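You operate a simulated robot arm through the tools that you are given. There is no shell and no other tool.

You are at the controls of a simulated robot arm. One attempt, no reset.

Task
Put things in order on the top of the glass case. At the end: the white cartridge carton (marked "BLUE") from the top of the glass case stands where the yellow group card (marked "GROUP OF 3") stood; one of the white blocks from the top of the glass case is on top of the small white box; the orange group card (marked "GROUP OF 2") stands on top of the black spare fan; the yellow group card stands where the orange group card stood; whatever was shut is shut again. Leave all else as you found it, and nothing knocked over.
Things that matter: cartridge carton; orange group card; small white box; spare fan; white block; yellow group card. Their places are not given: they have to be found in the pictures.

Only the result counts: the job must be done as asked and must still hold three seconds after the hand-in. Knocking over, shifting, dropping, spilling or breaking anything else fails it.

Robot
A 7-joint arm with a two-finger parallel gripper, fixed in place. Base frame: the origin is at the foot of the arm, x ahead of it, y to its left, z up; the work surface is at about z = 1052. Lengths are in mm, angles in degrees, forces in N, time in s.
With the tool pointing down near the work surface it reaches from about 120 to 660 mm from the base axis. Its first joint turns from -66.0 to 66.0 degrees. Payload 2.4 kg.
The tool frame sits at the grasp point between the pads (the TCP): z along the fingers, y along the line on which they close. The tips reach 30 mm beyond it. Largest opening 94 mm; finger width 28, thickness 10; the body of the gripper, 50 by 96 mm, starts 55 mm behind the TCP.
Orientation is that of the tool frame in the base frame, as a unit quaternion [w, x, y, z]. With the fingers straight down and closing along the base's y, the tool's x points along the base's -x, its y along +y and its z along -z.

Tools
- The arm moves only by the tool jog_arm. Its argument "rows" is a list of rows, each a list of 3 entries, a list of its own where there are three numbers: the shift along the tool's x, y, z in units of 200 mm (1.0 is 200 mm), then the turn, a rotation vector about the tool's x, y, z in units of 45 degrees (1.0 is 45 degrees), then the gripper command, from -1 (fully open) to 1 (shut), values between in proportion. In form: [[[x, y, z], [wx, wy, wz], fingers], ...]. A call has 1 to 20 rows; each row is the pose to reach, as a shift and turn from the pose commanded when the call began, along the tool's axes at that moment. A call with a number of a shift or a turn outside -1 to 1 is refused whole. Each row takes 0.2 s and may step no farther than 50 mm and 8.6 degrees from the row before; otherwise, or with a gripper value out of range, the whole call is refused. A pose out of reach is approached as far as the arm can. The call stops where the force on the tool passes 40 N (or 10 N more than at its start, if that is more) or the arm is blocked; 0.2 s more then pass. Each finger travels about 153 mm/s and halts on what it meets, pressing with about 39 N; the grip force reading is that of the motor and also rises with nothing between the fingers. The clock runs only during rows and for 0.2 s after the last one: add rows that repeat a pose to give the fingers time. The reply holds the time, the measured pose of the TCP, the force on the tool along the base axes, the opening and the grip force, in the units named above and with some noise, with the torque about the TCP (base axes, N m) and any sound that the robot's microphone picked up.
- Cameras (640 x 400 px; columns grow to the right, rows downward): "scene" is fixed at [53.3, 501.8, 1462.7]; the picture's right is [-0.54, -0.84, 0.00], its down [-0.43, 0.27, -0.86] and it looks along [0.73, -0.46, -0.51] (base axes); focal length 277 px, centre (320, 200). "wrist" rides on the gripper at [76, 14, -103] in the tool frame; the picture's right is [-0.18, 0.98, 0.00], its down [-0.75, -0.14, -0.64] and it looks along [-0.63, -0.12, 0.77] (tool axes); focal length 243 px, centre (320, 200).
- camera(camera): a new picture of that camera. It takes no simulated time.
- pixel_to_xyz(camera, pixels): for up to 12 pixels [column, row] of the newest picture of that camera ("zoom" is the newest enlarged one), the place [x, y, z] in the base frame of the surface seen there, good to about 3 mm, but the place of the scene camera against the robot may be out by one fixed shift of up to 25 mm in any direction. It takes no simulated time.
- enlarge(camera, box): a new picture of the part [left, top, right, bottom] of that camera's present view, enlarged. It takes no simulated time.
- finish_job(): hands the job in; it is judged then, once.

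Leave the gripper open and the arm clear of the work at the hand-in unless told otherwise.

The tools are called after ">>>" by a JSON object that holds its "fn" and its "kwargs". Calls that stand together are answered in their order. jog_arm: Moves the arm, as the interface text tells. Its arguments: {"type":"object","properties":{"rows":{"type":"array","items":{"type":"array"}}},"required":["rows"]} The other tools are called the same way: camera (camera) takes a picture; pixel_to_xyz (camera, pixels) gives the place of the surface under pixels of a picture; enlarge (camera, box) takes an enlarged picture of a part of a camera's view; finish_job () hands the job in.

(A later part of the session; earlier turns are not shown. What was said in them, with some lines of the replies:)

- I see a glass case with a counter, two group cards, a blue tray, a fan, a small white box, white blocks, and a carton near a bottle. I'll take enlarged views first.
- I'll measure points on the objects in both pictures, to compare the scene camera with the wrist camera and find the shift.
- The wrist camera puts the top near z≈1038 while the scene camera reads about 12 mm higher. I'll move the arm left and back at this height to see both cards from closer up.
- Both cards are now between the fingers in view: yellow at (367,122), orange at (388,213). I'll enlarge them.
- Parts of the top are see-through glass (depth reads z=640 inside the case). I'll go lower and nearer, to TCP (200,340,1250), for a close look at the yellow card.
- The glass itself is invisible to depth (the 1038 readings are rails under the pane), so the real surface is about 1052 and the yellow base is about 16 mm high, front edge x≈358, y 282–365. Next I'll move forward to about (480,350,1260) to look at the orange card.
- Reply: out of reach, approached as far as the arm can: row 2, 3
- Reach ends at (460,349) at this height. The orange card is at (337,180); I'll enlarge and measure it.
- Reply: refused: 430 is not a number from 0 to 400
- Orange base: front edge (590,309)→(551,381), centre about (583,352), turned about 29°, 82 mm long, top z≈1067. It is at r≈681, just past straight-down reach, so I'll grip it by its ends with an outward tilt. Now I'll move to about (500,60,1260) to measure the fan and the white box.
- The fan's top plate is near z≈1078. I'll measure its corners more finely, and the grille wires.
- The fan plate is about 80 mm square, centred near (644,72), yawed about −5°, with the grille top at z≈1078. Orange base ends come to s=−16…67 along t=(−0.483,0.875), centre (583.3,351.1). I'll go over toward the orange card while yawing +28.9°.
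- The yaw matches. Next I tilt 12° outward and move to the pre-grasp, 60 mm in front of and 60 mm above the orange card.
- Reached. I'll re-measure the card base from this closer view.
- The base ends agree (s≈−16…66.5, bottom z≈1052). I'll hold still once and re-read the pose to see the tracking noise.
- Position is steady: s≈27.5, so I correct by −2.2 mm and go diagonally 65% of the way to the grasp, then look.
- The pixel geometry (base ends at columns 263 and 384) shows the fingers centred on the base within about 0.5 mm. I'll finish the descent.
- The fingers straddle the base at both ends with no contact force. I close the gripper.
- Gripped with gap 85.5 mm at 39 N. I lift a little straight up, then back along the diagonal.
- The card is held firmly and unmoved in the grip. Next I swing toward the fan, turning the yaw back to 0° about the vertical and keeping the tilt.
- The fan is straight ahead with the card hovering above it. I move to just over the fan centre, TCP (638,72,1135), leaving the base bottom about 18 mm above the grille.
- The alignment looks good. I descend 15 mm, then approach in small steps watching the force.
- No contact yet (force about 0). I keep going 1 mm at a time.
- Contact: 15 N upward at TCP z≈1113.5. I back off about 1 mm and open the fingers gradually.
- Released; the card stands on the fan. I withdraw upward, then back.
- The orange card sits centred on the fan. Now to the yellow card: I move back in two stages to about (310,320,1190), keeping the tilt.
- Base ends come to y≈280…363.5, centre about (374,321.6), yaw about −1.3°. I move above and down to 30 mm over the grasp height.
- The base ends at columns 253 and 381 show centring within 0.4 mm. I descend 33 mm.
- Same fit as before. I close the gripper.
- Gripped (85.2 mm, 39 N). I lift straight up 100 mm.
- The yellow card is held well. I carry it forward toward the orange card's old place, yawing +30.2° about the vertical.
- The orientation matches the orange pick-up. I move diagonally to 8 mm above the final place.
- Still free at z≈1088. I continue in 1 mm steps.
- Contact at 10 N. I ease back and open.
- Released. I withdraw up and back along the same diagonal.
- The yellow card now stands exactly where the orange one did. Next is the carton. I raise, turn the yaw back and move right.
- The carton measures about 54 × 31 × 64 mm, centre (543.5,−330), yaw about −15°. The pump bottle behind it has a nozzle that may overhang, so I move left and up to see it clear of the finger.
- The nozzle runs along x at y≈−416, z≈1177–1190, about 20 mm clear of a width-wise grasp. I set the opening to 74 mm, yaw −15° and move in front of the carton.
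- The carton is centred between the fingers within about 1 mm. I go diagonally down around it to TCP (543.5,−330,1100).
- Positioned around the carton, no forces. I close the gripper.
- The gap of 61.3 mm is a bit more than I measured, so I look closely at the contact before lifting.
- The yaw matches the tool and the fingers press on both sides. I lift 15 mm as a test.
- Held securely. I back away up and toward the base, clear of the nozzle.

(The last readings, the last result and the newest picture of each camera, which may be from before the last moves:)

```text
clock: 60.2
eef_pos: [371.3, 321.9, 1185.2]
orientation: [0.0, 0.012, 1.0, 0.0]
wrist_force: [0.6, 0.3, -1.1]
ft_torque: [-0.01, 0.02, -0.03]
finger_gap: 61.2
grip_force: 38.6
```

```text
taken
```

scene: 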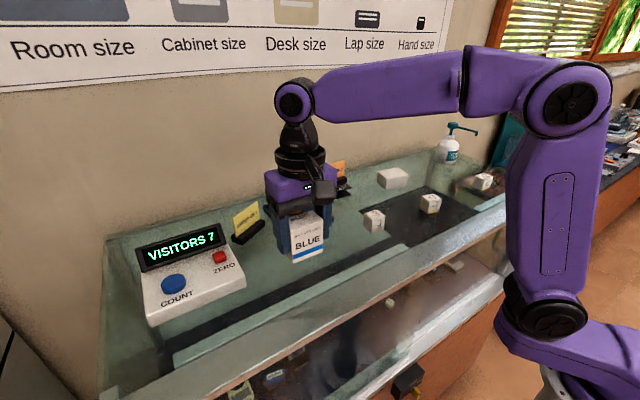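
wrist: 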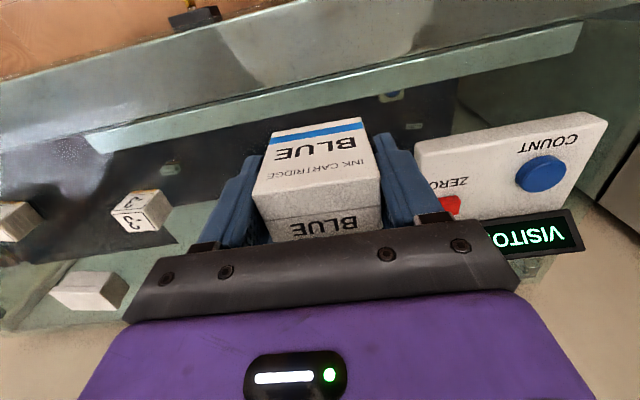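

The carton is above the yellow card's old place. I correct x by +2.7 mm and descend 80 mm, then step down gently.

>>> {"fn": "jog_arm", "kwargs": {"rows": [[[-0.0135, 0, 0.12], [0, 0, 0], 1], [[-0.0135, 0, 0.24], [0, 0, 0], 1], [[-0.0135, 0, 0.34], [0, 0, 0], 1], [[-0.0135, 0, 0.4], [0, 0, 0], 1], [[-0.0135, 0, 0.4], [0, 0, 0], 1]]}}

>>> {"fn": "jog_arm", "kwargs": {"rows": [[[0, 0, 0.007], [0, 0, 0], 1], [[0, 0, 0.014], [0, 0, 0], 1], [[0, 0, 0.014], [0, 0, 0], 1]]}}

>>> {"fn": "jog_arm", "kwargs": {"rows": [[[0, 0, 0.005], [0, 0, 0], 1], [[0, 0, 0.005], [0, 0, 0], 1]]}}

```text
clock: 61.4
eef_pos: [374.7, 321.9, 1105.6]
orientation: [0.0, 0.012, 1.0, 0.0]
wrist_force: [-0.2, -0.1, -0.1]
ft_torque: [0.03, 0.01, -0.01]
finger_gap: 61.2
grip_force: 39.1
```

```text
clock: 62.2
eef_pos: [375.6, 321.1, 1101.5]
orientation: [0.0, 0.012, 1.0, 0.0]
wrist_force: [-0.8, 0.1, -0.9]
ft_torque: [-0.05, -0.02, 0.01]
finger_gap: 61.4
grip_force: 38.8
```

```text
clock: 62.8
eef_pos: [375.2, 321.8, 1100.8]
orientation: [0.001, 0.011, 1.0, 0.0]
wrist_force: [-0.3, -0.8, -0.3]
ft_torque: [-0.02, -0.03, 0.0]
finger_gap: 61.5
grip_force: 39.1
```

>>> {"fn": "jog_arm", "kwargs": {"rows": [[[0, 0, 0.005], [0, 0, 0], 1], [[0, 0, 0.005], [0, 0, 0], 1]]}}

>>> {"fn": "jog_arm", "kwargs": {"rows": [[[0, 0, 0.005], [0, 0, 0], 1], [[0, 0, 0.005], [0, 0, 0], 1]]}}

```text
clock: 63.4
eef_pos: [375.2, 322.7, 1100.8]
orientation: [0.001, 0.011, 1.0, 0.0]
wrist_force: [-0.4, 0.1, -0.2]
ft_torque: [0.03, 0.0, 0.02]
finger_gap: 61.5
grip_force: 39.3
```

```text
clock: 64.0
eef_pos: [375.1, 321.4, 1100.1]
orientation: [0.0, 0.013, 1.0, 0.001]
wrist_force: [-1.5, -0.8, 6.0]
ft_torque: [-0.12, 0.0, 0.0]
finger_gap: 61.7
grip_force: 39.2
```

Contact, 6 N. I open to 74 mm slowly and look.

>>> {"fn": "jog_arm", "kwargs": {"rows": [[[0, 0, 0], [0, 0, 0], -0.32], [[0, 0, 0], [0, 0, 0], -0.4], [[0, 0, 0], [0, 0, 0], -0.6], [[0, 0, 0], [0, 0, 0], -0.7], [[0, 0, 0], [0, 0, 0], -0.7]]}}

>>> {"fn": "camera", "kwargs": {"camera": "wrist"}}

>>> {"fn": "enlarge", "kwargs": {"camera": "scene", "box": [248, 210, 360, 290]}}

```text
clock: 65.2
eef_pos: [374.4, 321.9, 1099.2]
orientation: [0.0, 0.011, 1.0, 0.0]
wrist_force: [0.7, 0.0, -0.3]
ft_torque: [-0.01, -0.01, 0.02]
finger_gap: 80.0
grip_force: 0.0
```

```text
taken
```

wrist: 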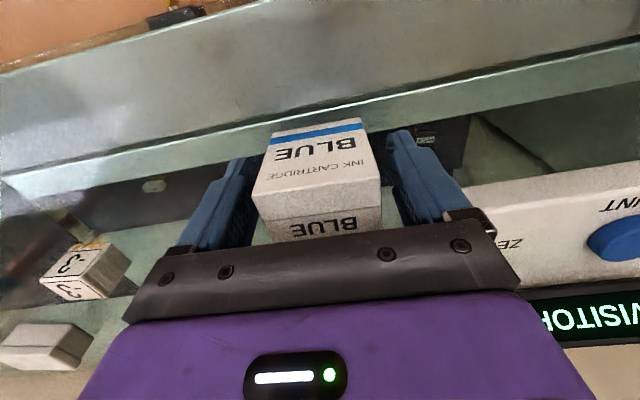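

```text
5.00 times, centred on (304, 250) of scene
```

zoom: 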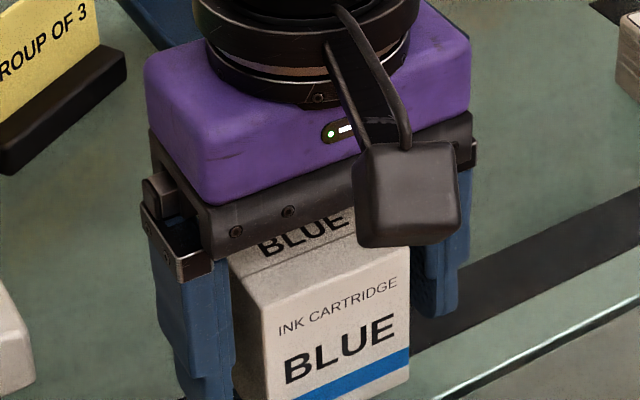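

The carton is free and standing. I raise straight up 100 mm, with the fingers kept clear.

>>> {"fn": "jog_arm", "kwargs": {"rows": [[[0, 0, -0.1], [0, 0, 0], -0.7], [[0, 0, -0.25], [0, 0, 0], -0.7], [[0, 0, -0.45], [0, 0, 0], -0.7], [[0.1, 0, -0.6], [0, 0, 0], -0.7], [[0.1, 0, -0.6], [0, 0, 0], -0.7]]}}

>>> {"fn": "camera", "kwargs": {"camera": "scene"}}

>>> {"fn": "enlarge", "kwargs": {"camera": "scene", "box": [220, 180, 380, 300]}}

```text
clock: 66.4
eef_pos: [354.9, 322.5, 1220.0]
orientation: [0.0, 0.011, 1.0, 0.0]
wrist_force: [-0.5, -0.1, -1.3]
ft_torque: [-0.01, 0.01, 0.05]
finger_gap: 79.9
grip_force: 0.0
```

```text
taken
```

scene: 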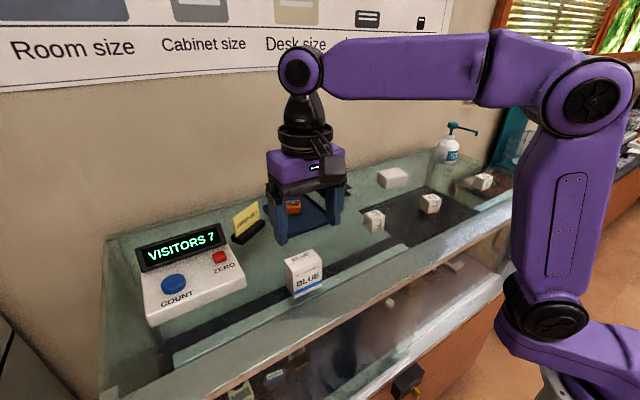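

```text
3.33 times, centred on (300, 240) of scene
```

zoom: 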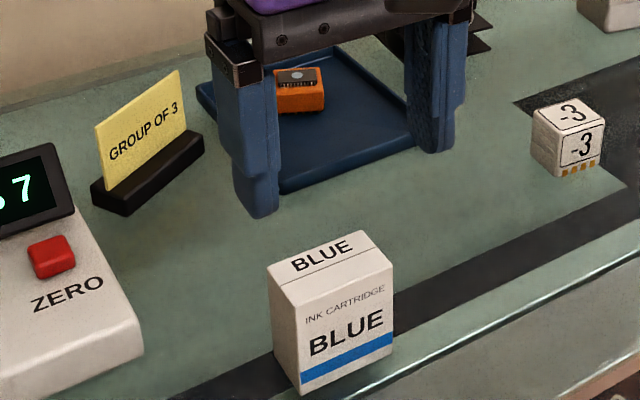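

The carton stands in the right place. For the last part I'll use the "+7" block near (425,−88) and go there at this height.

>>> {"fn": "jog_arm", "kwargs": {"rows": [[[0, -0.2, 0], [0, 0, 0], -0.7], [[0, -0.4, 0], [0, 0, 0], -0.7], [[0, -0.6, 0], [0, 0, 0], -0.7], [[0, -0.8, 0], [0, 0, 0], -0.7], [[0, -1.0, 0], [0, 0, 0], -0.7], [[0, -1.0, 0], [0, 0, 0], -0.7]]}}

>>> {"fn": "jog_arm", "kwargs": {"rows": [[[0, -0.2, 0], [0, 0, -0.007], -0.7], [[0, -0.4, 0], [0, 0, -0.015], -0.7], [[0, -0.6, 0], [0, 0, -0.03], -0.7], [[0, -0.8, 0], [0, 0, -0.03], -0.7], [[0, -1.0, 0], [0, 0, -0.03], -0.7], [[0, -1.0, 0], [0, 0, -0.03], -0.7]]}}

>>> {"fn": "camera", "kwargs": {"camera": "wrist"}}

```text
clock: 67.8
eef_pos: [349.3, 120.9, 1220.7]
orientation: [0.001, 0.012, 1.0, 0.0]
wrist_force: [0.7, -0.8, 0.5]
ft_torque: [0.01, -0.02, -0.01]
finger_gap: 79.9
grip_force: 0.1
```

```text
clock: 69.2
eef_pos: [344.7, -76.9, 1219.6]
orientation: [0.0, 0.001, 1.0, 0.0]
wrist_force: [0.2, 0.8, 0.2]
ft_torque: [0.02, 0.0, 0.0]
finger_gap: 79.7
grip_force: 0.1
```

```text
taken
```

wrist: 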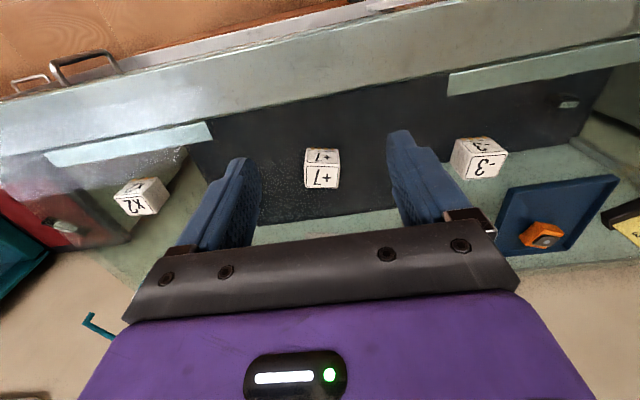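

>>> {"fn": "enlarge", "kwargs": {"camera": "wrist", "box": [280, 130, 360, 210]}}

>>> {"fn": "pixel_to_xyz", "kwargs": {"camera": "zoom", "pixels": [[248, 100], [420, 95], [248, 165], [425, 165], [245, 280], [425, 285], [335, 230], [335, 130]]}}

```text
5.00 times, centred on (320, 170) of wrist
```

zoom: 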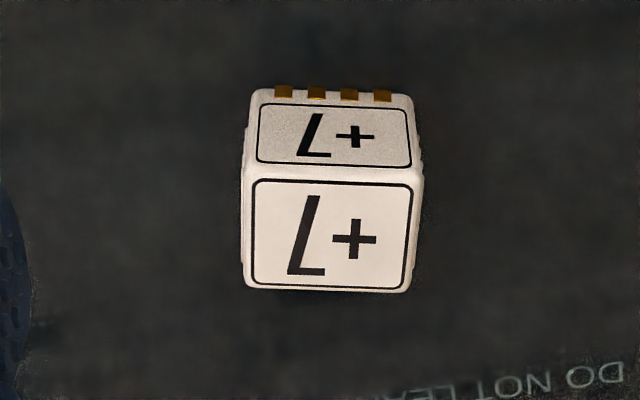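

```text
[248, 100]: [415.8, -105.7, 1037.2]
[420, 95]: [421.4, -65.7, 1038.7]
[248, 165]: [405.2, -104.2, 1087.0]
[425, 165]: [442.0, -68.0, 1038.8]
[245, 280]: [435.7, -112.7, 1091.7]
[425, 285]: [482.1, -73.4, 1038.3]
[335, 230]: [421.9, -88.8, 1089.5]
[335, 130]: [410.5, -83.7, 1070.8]
```

>>> {"fn": "pixel_to_xyz", "kwargs": {"camera": "zoom", "pixels": [[252, 175], [412, 185], [250, 280], [402, 285], [330, 178], [330, 288], [248, 230], [408, 235], [260, 100], [408, 105]]}}

>>> {"fn": "enlarge", "kwargs": {"camera": "scene", "box": [407, 180, 455, 225]}}

```text
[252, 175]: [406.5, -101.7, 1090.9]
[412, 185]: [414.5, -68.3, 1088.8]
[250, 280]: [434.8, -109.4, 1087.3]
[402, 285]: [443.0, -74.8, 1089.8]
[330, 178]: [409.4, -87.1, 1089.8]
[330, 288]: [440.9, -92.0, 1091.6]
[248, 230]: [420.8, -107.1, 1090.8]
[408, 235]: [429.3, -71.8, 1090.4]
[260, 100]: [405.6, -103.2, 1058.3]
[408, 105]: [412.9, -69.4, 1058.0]
```

```text
8.89 times, centred on (431, 202) of scene
```

zoom: 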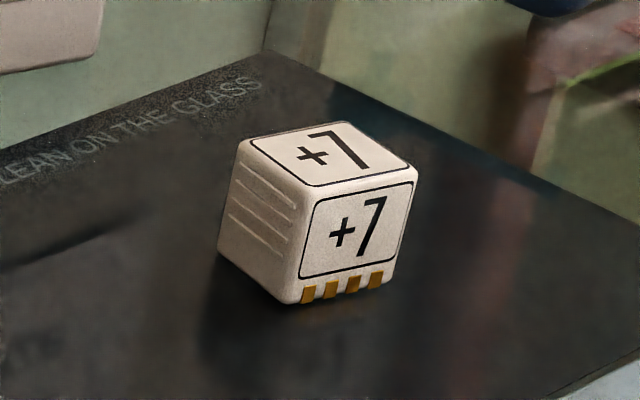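

The +7 block is about 38 mm, centre (424.7,−88.6), yaw about −14°. I move above it with that yaw.

>>> {"fn": "jog_arm", "kwargs": {"rows": [[[-0.13, -0.02, 0.12], [0, 0, 0.16], -0.7], [[-0.26, -0.04, 0.25], [0, 0, 0.318], -0.7], [[-0.4, -0.0585, 0.39], [0, 0, 0.318], -0.7], [[-0.4, -0.0585, 0.398], [0, 0, 0.318], -0.7], [[-0.4, -0.0585, 0.398], [0, 0, 0.318], -0.7]]}}

>>> {"fn": "camera", "kwargs": {"camera": "wrist"}}

>>> {"fn": "pixel_to_xyz", "kwargs": {"camera": "wrist", "pixels": [[320, 150], [300, 140], [340, 140]]}}

```text
clock: 70.4
eef_pos: [425.7, -89.2, 1140.1]
orientation: [0.0, 0.124, 0.992, 0.0]
wrist_force: [-0.3, -0.5, -0.5]
ft_torque: [0.01, -0.01, 0.02]
finger_gap: 80.0
grip_force: 0.0
```

```text
taken
```

wrist: 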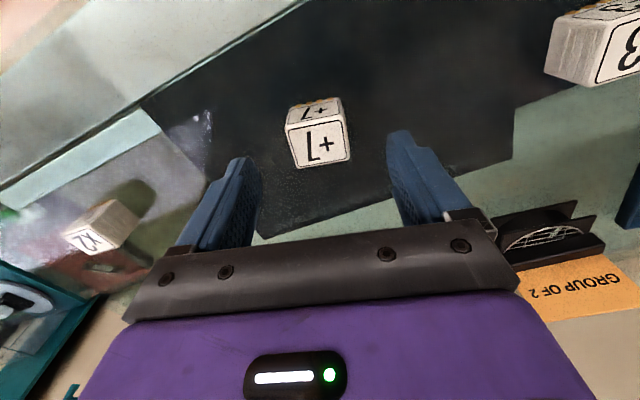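

```text
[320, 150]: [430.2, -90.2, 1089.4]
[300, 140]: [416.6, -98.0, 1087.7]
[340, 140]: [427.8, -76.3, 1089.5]
```

Aligned. I descend 50 mm and close.

>>> {"fn": "jog_arm", "kwargs": {"rows": [[[0, 0, 0.1], [0, 0, 0], -0.7], [[0, 0, 0.2], [0, 0, 0], -0.7], [[0, 0, 0.25], [0, 0, 0], -0.7], [[0, 0, 0.25], [0, 0, 0], -0.7]]}}

>>> {"fn": "jog_arm", "kwargs": {"rows": [[[0, 0, 0], [0, 0, 0], -0.2], [[0, 0, 0], [0, 0, 0], 0.1], [[0, 0, 0], [0, 0, 0], 1], [[0, 0, 0], [0, 0, 0], 1], [[0, 0, 0], [0, 0, 0], 1]]}}

>>> {"fn": "camera", "kwargs": {"camera": "wrist"}}

```text
clock: 71.4
eef_pos: [425.8, -87.8, 1089.3]
orientation: [0.0, 0.125, 0.992, -0.001]
wrist_force: [0.3, -1.2, -0.2]
ft_torque: [0.0, -0.01, -0.03]
finger_gap: 80.1
grip_force: 0.0
```

```text
clock: 72.6
eef_pos: [425.5, -89.4, 1089.1]
orientation: [0.0, 0.124, 0.992, 0.001]
wrist_force: [0.6, 0.7, 1.9]
ft_torque: [-0.05, 0.01, 0.0]
finger_gap: 43.4
grip_force: 38.9
```

```text
taken
```

wrist: 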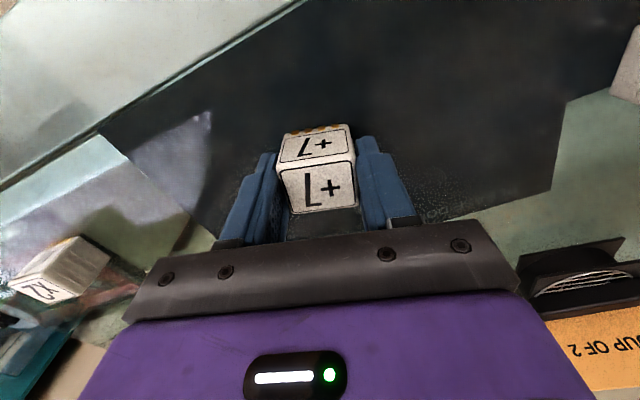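

Gripped (43 mm incl. pads, 39 N). I lift 120 mm and then look at the small white box.

>>> {"fn": "jog_arm", "kwargs": {"rows": [[[0, 0, -0.1], [0, 0, 0], 1], [[0, 0, -0.3], [0, 0, 0], 1], [[0, 0, -0.5], [0, 0, 0], 1], [[0, 0, -0.65], [0, 0, 0], 1], [[0, 0, -0.65], [0, 0, 0], 1]]}}

>>> {"fn": "camera", "kwargs": {"camera": "wrist"}}

>>> {"fn": "enlarge", "kwargs": {"camera": "scene", "box": [360, 120, 472, 200]}}

```text
clock: 73.8
eef_pos: [424.7, -88.6, 1219.4]
orientation: [0.001, 0.125, 0.992, 0.001]
wrist_force: [-0.4, 0.9, 0.1]
ft_torque: [-0.03, 0.0, -0.01]
finger_gap: 43.5
grip_force: 38.5
```

```text
taken
```

wrist: 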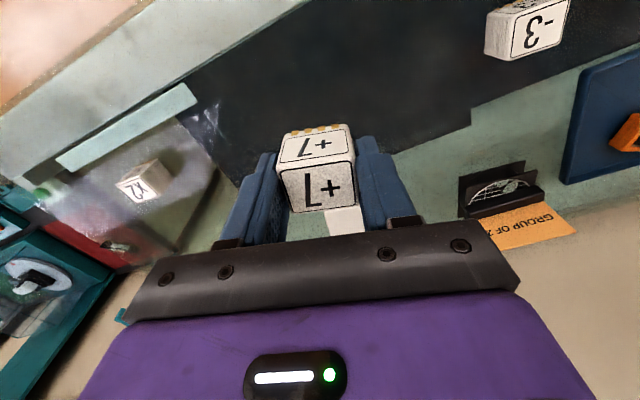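

```text
5.00 times, centred on (416, 160) of scene
```

zoom: 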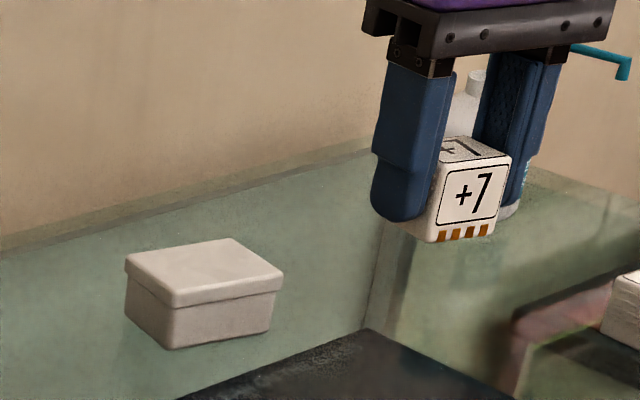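

I move left to see the box beside the fingers.

>>> {"fn": "jog_arm", "kwargs": {"rows": [[[-0.01, 0.16, -0.02], [0, 0, 0], 1], [[-0.02, 0.32, -0.04], [0, 0, 0], 1], [[-0.035, 0.48, -0.05], [0, 0, 0], 1], [[-0.046, 0.63, -0.05], [0, 0, 0], 1], [[-0.046, 0.63, -0.05], [0, 0, 0], 1]]}}

>>> {"fn": "camera", "kwargs": {"camera": "wrist"}}

```text
clock: 75.0
eef_pos: [465.9, 31.8, 1229.0]
orientation: [0.001, 0.124, 0.992, 0.0]
wrist_force: [-0.6, -0.5, -0.1]
ft_torque: [0.0, 0.01, 0.02]
finger_gap: 43.4
grip_force: 38.9
```

```text
taken
```

wrist: 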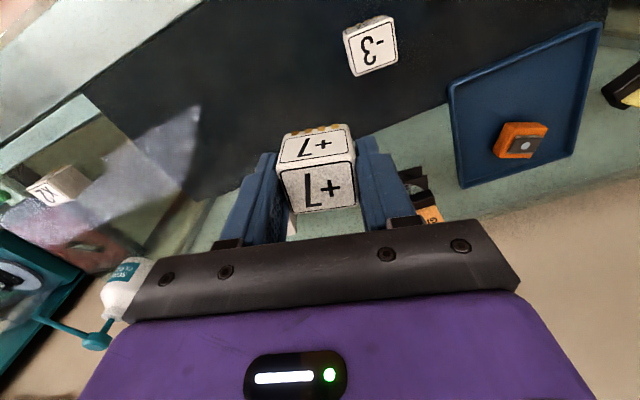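

>>> {"fn": "jog_arm", "kwargs": {"rows": [[[0.037, 0.145, -0.02], [0, 0, 0], 1], [[0.074, 0.29, -0.04], [0, 0, 0], 1], [[0.111, 0.436, -0.05], [0, 0, 0], 1], [[0.111, 0.436, -0.05], [0, 0, 0], 1]]}}

>>> {"fn": "camera", "kwargs": {"camera": "wrist"}}

```text
clock: 76.0
eef_pos: [464.6, 121.2, 1239.5]
orientation: [0.0, 0.124, 0.992, 0.0]
wrist_force: [0.7, -0.4, -0.6]
ft_torque: [-0.01, 0.0, 0.0]
finger_gap: 43.6
grip_force: 38.7
```

```text
taken
```

wrist: 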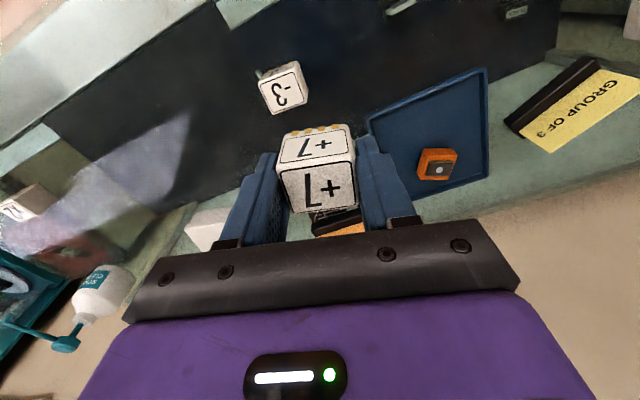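

The box is still mostly hidden. I'll measure it with the scene camera and calibrate the scene shift using the "−3" block, which both cameras see.

>>> {"fn": "enlarge", "kwargs": {"camera": "wrist", "box": [250, 50, 314, 120]}}

>>> {"fn": "pixel_to_xyz", "kwargs": {"camera": "wrist", "pixels": [[283, 92], [264, 84], [299, 64], [273, 112], [305, 99], [185, 228], [198, 212], [205, 230], [190, 240], [206, 248]]}}

>>> {"fn": "enlarge", "kwargs": {"camera": "scene", "box": [350, 200, 398, 240]}}

>>> {"fn": "pixel_to_xyz", "kwargs": {"camera": "zoom", "pixels": [[320, 200], [200, 150], [300, 110], [320, 160], [250, 130]]}}

>>> {"fn": "enlarge", "kwargs": {"camera": "scene", "box": [364, 155, 424, 200]}}

```text
5.71 times, centred on (282, 85) of wrist
```

zoom: 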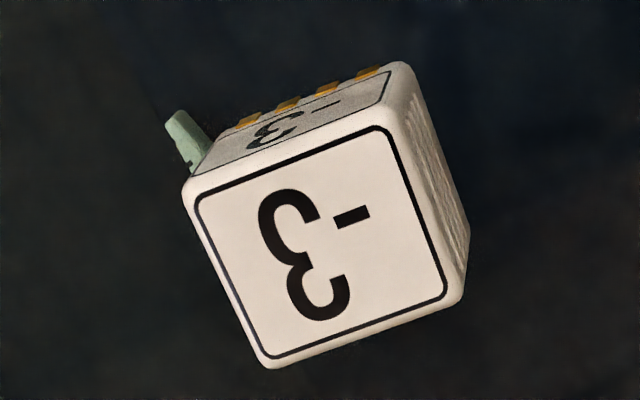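

```text
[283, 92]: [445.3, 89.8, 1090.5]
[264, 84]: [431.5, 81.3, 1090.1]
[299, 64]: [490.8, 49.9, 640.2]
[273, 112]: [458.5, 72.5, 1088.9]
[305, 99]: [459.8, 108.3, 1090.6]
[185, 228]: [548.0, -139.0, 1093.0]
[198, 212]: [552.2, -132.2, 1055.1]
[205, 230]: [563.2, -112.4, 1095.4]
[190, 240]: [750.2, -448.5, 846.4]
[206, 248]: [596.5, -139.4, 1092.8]
```

```text
10.00 times, centred on (374, 220) of scene
```

zoom: 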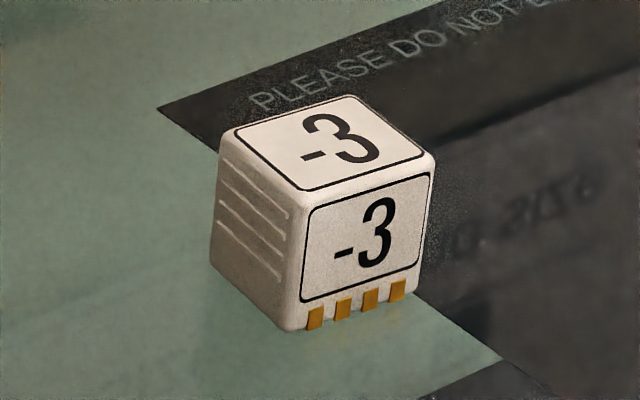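

```text
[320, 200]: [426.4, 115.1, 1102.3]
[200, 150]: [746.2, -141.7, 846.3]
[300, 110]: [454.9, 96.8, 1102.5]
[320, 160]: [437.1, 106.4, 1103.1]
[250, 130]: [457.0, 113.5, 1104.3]
```

```text
8.89 times, centred on (394, 178) of scene
```

zoom: 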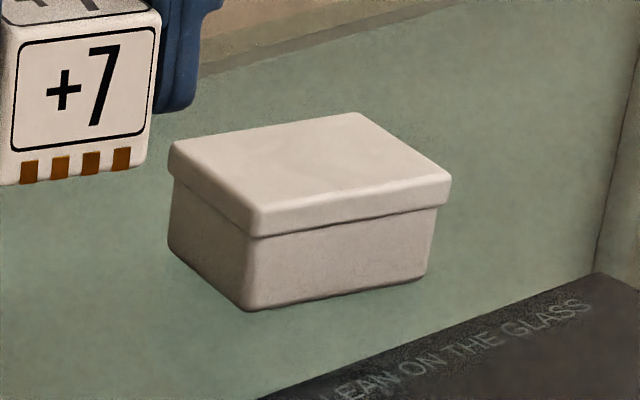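

>>> {"fn": "pixel_to_xyz", "kwargs": {"camera": "zoom", "pixels": [[258, 210], [440, 178], [353, 120], [182, 148], [310, 165]]}}

>>> {"fn": "enlarge", "kwargs": {"camera": "scene", "box": [350, 200, 398, 240]}}

>>> {"fn": "pixel_to_xyz", "kwargs": {"camera": "zoom", "pixels": [[226, 136], [345, 100], [426, 155], [296, 192]]}}

>>> {"fn": "enlarge", "kwargs": {"camera": "wrist", "box": [250, 50, 314, 120]}}

>>> {"fn": "pixel_to_xyz", "kwargs": {"camera": "zoom", "pixels": [[192, 192], [390, 125], [460, 295], [270, 360]]}}

```text
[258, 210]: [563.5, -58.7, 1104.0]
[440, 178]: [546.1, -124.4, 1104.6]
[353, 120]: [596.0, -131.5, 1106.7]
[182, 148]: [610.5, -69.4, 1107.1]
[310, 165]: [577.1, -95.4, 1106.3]
```

```text
10.00 times, centred on (374, 220) of scene
```

zoom: 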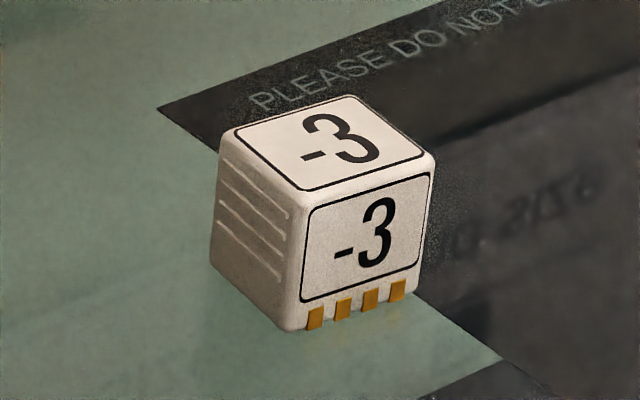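

```text
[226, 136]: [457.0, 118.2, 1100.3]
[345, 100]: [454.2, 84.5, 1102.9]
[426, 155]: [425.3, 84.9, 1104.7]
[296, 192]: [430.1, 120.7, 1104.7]
```

```text
5.71 times, centred on (282, 85) of wrist
```

zoom: 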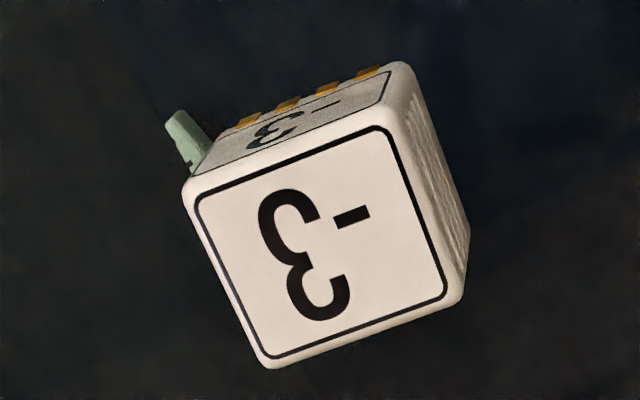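

```text
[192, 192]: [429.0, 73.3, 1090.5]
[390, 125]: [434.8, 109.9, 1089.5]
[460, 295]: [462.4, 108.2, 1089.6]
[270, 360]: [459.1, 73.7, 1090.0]
```

The scene shift is (−4.7,+10.8,+13.3), so the box top centre is about (583.5,−107,1093), 68 × 50 mm, yawed about −13°, which matches the current gripper yaw. I go right first, then forward above the box.

>>> {"fn": "jog_arm", "kwargs": {"rows": [[[-0.05, -0.194, 0.01], [0, 0, 0], 1], [[-0.1, -0.388, 0.02], [0, 0, 0], 1], [[-0.148, -0.58, 0.03], [0, 0, 0], 1], [[-0.198, -0.775, 0.04], [0, 0, 0], 1], [[-0.247, -0.969, 0.05], [0, 0, 0], 1], [[-0.247, -0.969, 0.05], [0, 0, 0], 1]]}}

>>> {"fn": "camera", "kwargs": {"camera": "wrist"}}

```text
clock: 77.4
eef_pos: [463.6, -78.2, 1229.7]
orientation: [0.001, 0.124, 0.992, 0.0]
wrist_force: [-0.7, 0.7, -0.2]
ft_torque: [0.02, 0.03, -0.03]
finger_gap: 43.7
grip_force: 39.1
```

```text
taken
```

wrist: 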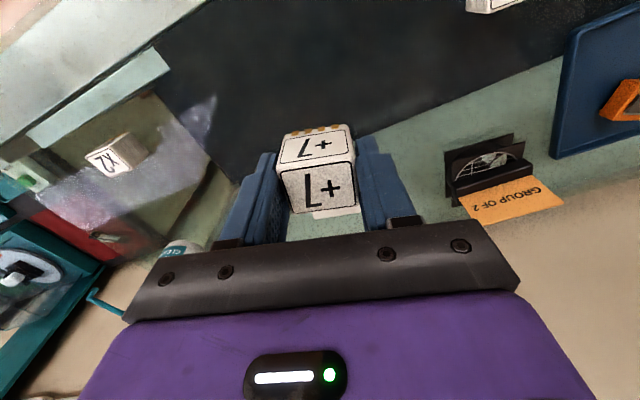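

>>> {"fn": "jog_arm", "kwargs": {"rows": [[[-0.16, 0.002, 0.087], [0, 0, 0], 1], [[-0.32, 0.004, 0.174], [0, 0, 0], 1], [[-0.47, 0.006, 0.26], [0, 0, 0], 1], [[-0.616, 0.0085, 0.3485], [0, 0, 0], 1], [[-0.616, 0.0085, 0.3485], [0, 0, 0], 1], [[-0.616, 0.0085, 0.3485], [0, 0, 0], 1]]}}

>>> {"fn": "camera", "kwargs": {"camera": "wrist"}}

>>> {"fn": "enlarge", "kwargs": {"camera": "scene", "box": [360, 130, 432, 200]}}

```text
clock: 78.8
eef_pos: [586.4, -108.9, 1159.9]
orientation: [0.001, 0.124, 0.992, 0.0]
wrist_force: [-0.5, -0.1, -1.1]
ft_torque: [0.01, 0.02, -0.05]
finger_gap: 43.4
grip_force: 39.0
```

```text
taken
```

wrist: 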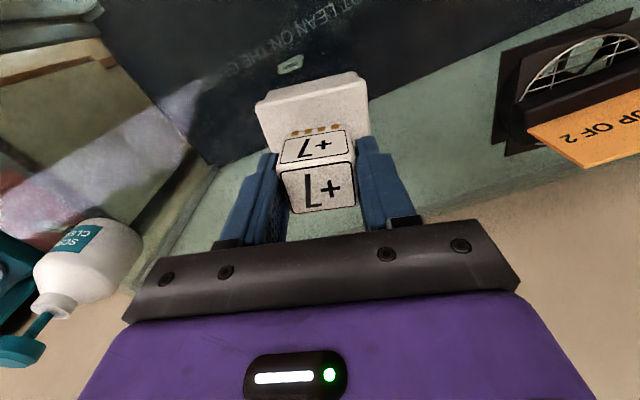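

```text
5.71 times, centred on (396, 165) of scene
```

zoom: 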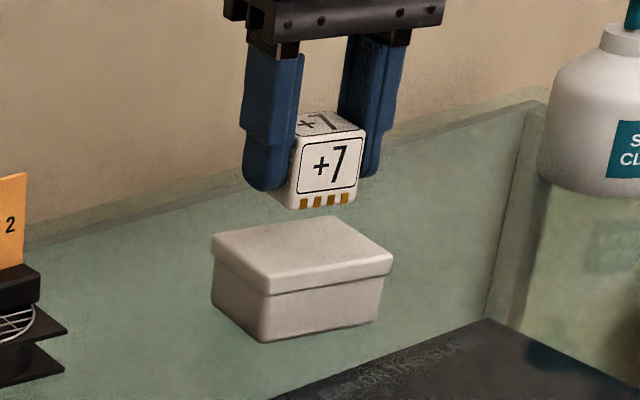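

I verify the box edges from the wrist view now that its front is visible.

>>> {"fn": "enlarge", "kwargs": {"camera": "wrist", "box": [240, 60, 384, 150]}}

>>> {"fn": "pixel_to_xyz", "kwargs": {"camera": "zoom", "pixels": [[75, 185], [560, 80], [90, 220], [560, 110], [100, 280], [570, 200], [300, 160], [80, 200], [575, 150]]}}

```text
4.44 times, centred on (312, 105) of wrist
```

zoom: 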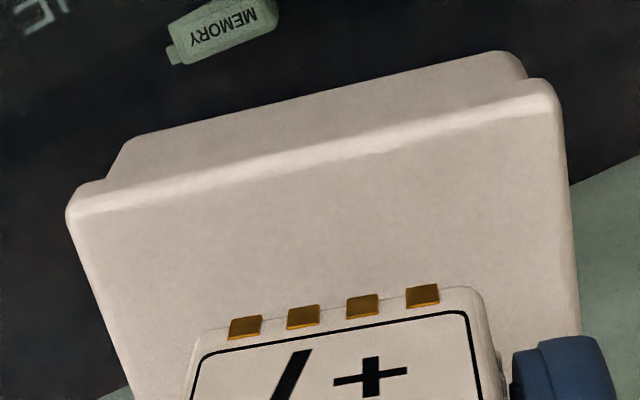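

```text
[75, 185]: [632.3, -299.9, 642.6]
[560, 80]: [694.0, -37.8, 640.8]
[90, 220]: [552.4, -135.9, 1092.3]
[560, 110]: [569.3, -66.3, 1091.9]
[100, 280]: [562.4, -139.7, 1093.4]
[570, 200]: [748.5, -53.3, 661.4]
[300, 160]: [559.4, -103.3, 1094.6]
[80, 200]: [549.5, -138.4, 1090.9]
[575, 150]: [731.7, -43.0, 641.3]
```

The box front edge runs (550,−138)→(569.5,−66), which confirms the centre at about (584,−107). I descend 25 mm with a small correction, then creep.

>>> {"fn": "jog_arm", "kwargs": {"rows": [[[0.008, 0.005, 0.06], [0, 0, 0], 1], [[0.008, 0.005, 0.125], [0, 0, 0], 1], [[0.008, 0.005, 0.125], [0, 0, 0], 1]]}}

>>> {"fn": "jog_arm", "kwargs": {"rows": [[[0, 0, 0.008], [0, 0, 0], 1], [[0, 0, 0.008], [0, 0, 0], 1]]}}

>>> {"fn": "jog_arm", "kwargs": {"rows": [[[0, 0, 0.006], [0, 0, 0], 1], [[0, 0, 0.006], [0, 0, 0], 1]]}}

>>> {"fn": "jog_arm", "kwargs": {"rows": [[[0, 0, 0.005], [0, 0, 0], 1], [[0, 0, 0.005], [0, 0, 0], 1]]}}

```text
clock: 79.6
eef_pos: [584.2, -105.5, 1134.9]
orientation: [0.001, 0.124, 0.992, 0.001]
wrist_force: [-0.8, -1.0, -0.5]
ft_torque: [-0.01, 0.0, -0.03]
finger_gap: 43.4
grip_force: 38.5
```

```text
clock: 80.2
eef_pos: [584.1, -106.5, 1133.9]
orientation: [0.001, 0.125, 0.992, 0.001]
wrist_force: [0.1, 0.0, -0.1]
ft_torque: [0.01, -0.02, 0.01]
finger_gap: 43.6
grip_force: 38.8
```

```text
clock: 80.8
eef_pos: [584.3, -106.3, 1132.5]
orientation: [0.001, 0.125, 0.992, 0.0]
wrist_force: [-0.2, -0.5, 4.2]
ft_torque: [-0.07, 0.05, 0.0]
finger_gap: 43.4
grip_force: 38.9
```

```text
clock: 81.4
eef_pos: [583.1, -105.8, 1132.7]
orientation: [0.002, 0.125, 0.992, 0.0]
wrist_force: [0.0, 1.2, 15.5]
ft_torque: [-0.06, 0.12, -0.01]
finger_gap: 43.5
grip_force: 39.2
```

Contact at 15 N. I ease back about 1 mm and open gently to about 60 mm.

>>> {"fn": "jog_arm", "kwargs": {"rows": [[[0, 0, -0.005], [0, 0, 0], 1], [[0, 0, -0.005], [0, 0, 0], 0.05], [[0, 0, -0.005], [0, 0, 0], -0.05], [[0, 0, -0.005], [0, 0, 0], -0.3], [[0, 0, -0.005], [0, 0, 0], -0.3]]}}

>>> {"fn": "enlarge", "kwargs": {"camera": "scene", "box": [360, 130, 432, 200]}}

```text
clock: 82.6
eef_pos: [583.3, -106.3, 1131.4]
orientation: [0.0, 0.123, 0.992, 0.0]
wrist_force: [-0.3, -0.9, 0.4]
ft_torque: [-0.03, 0.01, 0.0]
finger_gap: 61.2
grip_force: 0.1
```

```text
5.71 times, centred on (396, 165) of scene
```

zoom: 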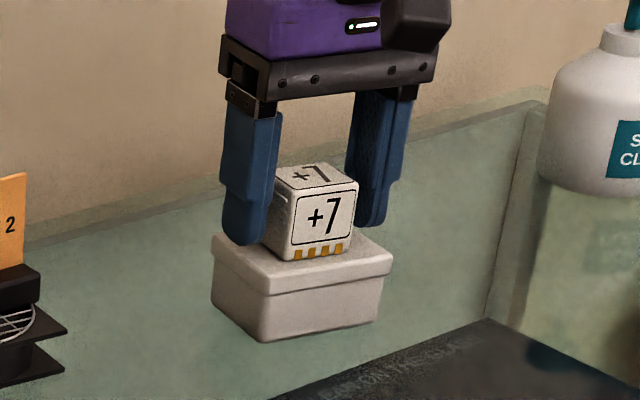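

The block sits on the box lid. I raise straight up 55 mm, then back off and up.

>>> {"fn": "jog_arm", "kwargs": {"rows": [[[0, 0, -0.08], [0, 0, 0], -0.4], [[0, 0, -0.18], [0, 0, 0], -0.4], [[0, 0, -0.28], [0, 0, 0], -0.5], [[0.15, 0, -0.4], [0, 0, 0], -0.7], [[0.35, 0, -0.5], [0, 0, 0], -1], [[0.55, 0, -0.6], [0, 0, 0], -1], [[0.75, 0, -0.7], [0, 0, 0], -1], [[0.95, 0, -0.75], [0, 0, 0], -1], [[0.95, 0, -0.75], [0, 0, 0], -1]]}}

>>> {"fn": "camera", "kwargs": {"camera": "scene"}}

>>> {"fn": "camera", "kwargs": {"camera": "wrist"}}

>>> {"fn": "enlarge", "kwargs": {"camera": "scene", "box": [300, 120, 520, 240]}}

>>> {"fn": "enlarge", "kwargs": {"camera": "scene", "box": [130, 170, 350, 310]}}

```text
clock: 84.6
eef_pos: [399.9, -59.8, 1283.1]
orientation: [-0.001, 0.124, 0.992, 0.001]
wrist_force: [0.0, 0.1, 0.2]
ft_torque: [-0.01, -0.02, 0.01]
finger_gap: 94.2
grip_force: 0.0
```

```text
taken
```

scene: 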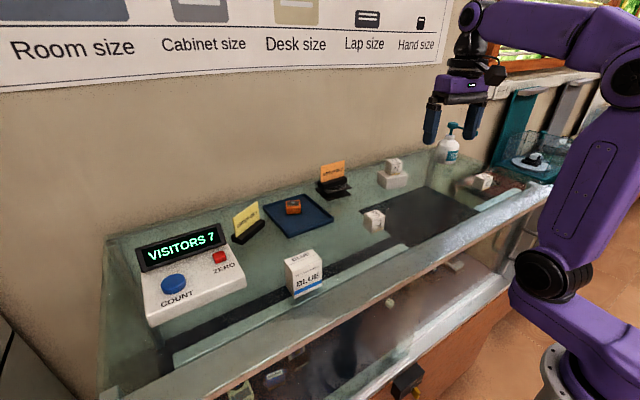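

```text
taken
```

wrist: 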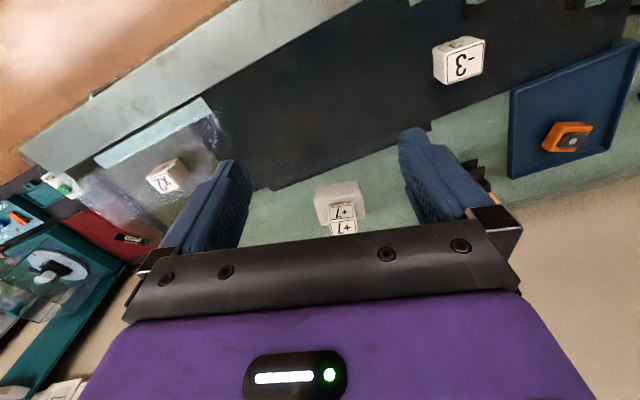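

```text
2.91 times, centred on (410, 180) of scene
```

zoom: 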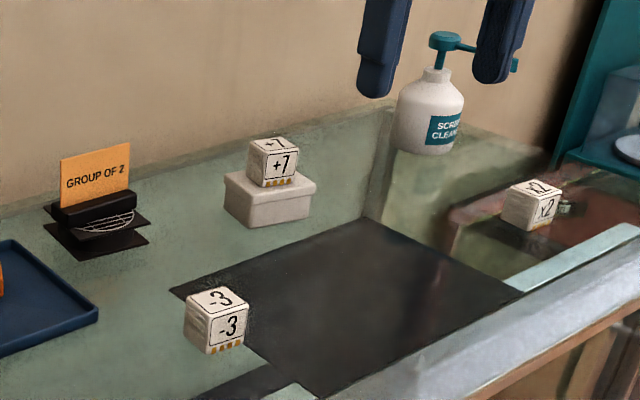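

```text
2.86 times, centred on (240, 240) of scene
```

zoom: 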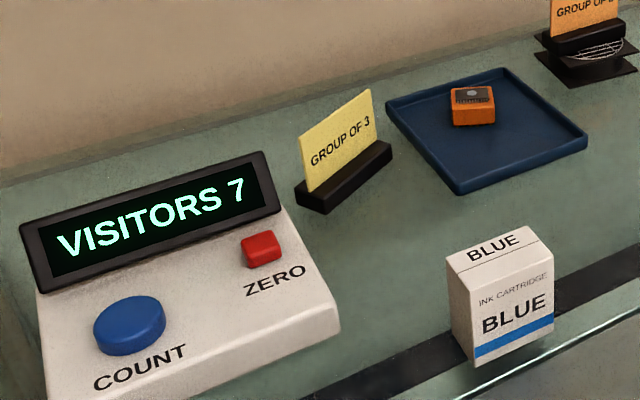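

Everything checks out. The carton stands at the yellow card's old place, and the yellow card is at the orange card's old place. The orange card stands on the fan and the +7 block is on the small white box. The counter still shows 7, the box lid is shut and nothing is knocked over. The gripper is open and clear, so I hand in.

>>> {"fn": "finish_job", "kwargs": {}}

```text
The job is handed in.
```

The job is handed in, and in the last pictures before the hand-in everything was in its asked-for place:

- **Carton:** the white "BLUE" carton stands upright where the yellow card stood.
- **Yellow card:** "GROUP OF 3" stands where the orange card stood, at the same angle.
- **Orange card:** "GROUP OF 2" stands centred on top of the black spare fan.
- **White block:** I used the "+7" block; it sits on the small white box, whose lid stayed shut.

I opened nothing, so there was nothing to shut again. The counter still reads "VISITORS 7", and nothing was knocked over. The gripper was open and the arm clear at the hand-in. I have not seen the judging result.
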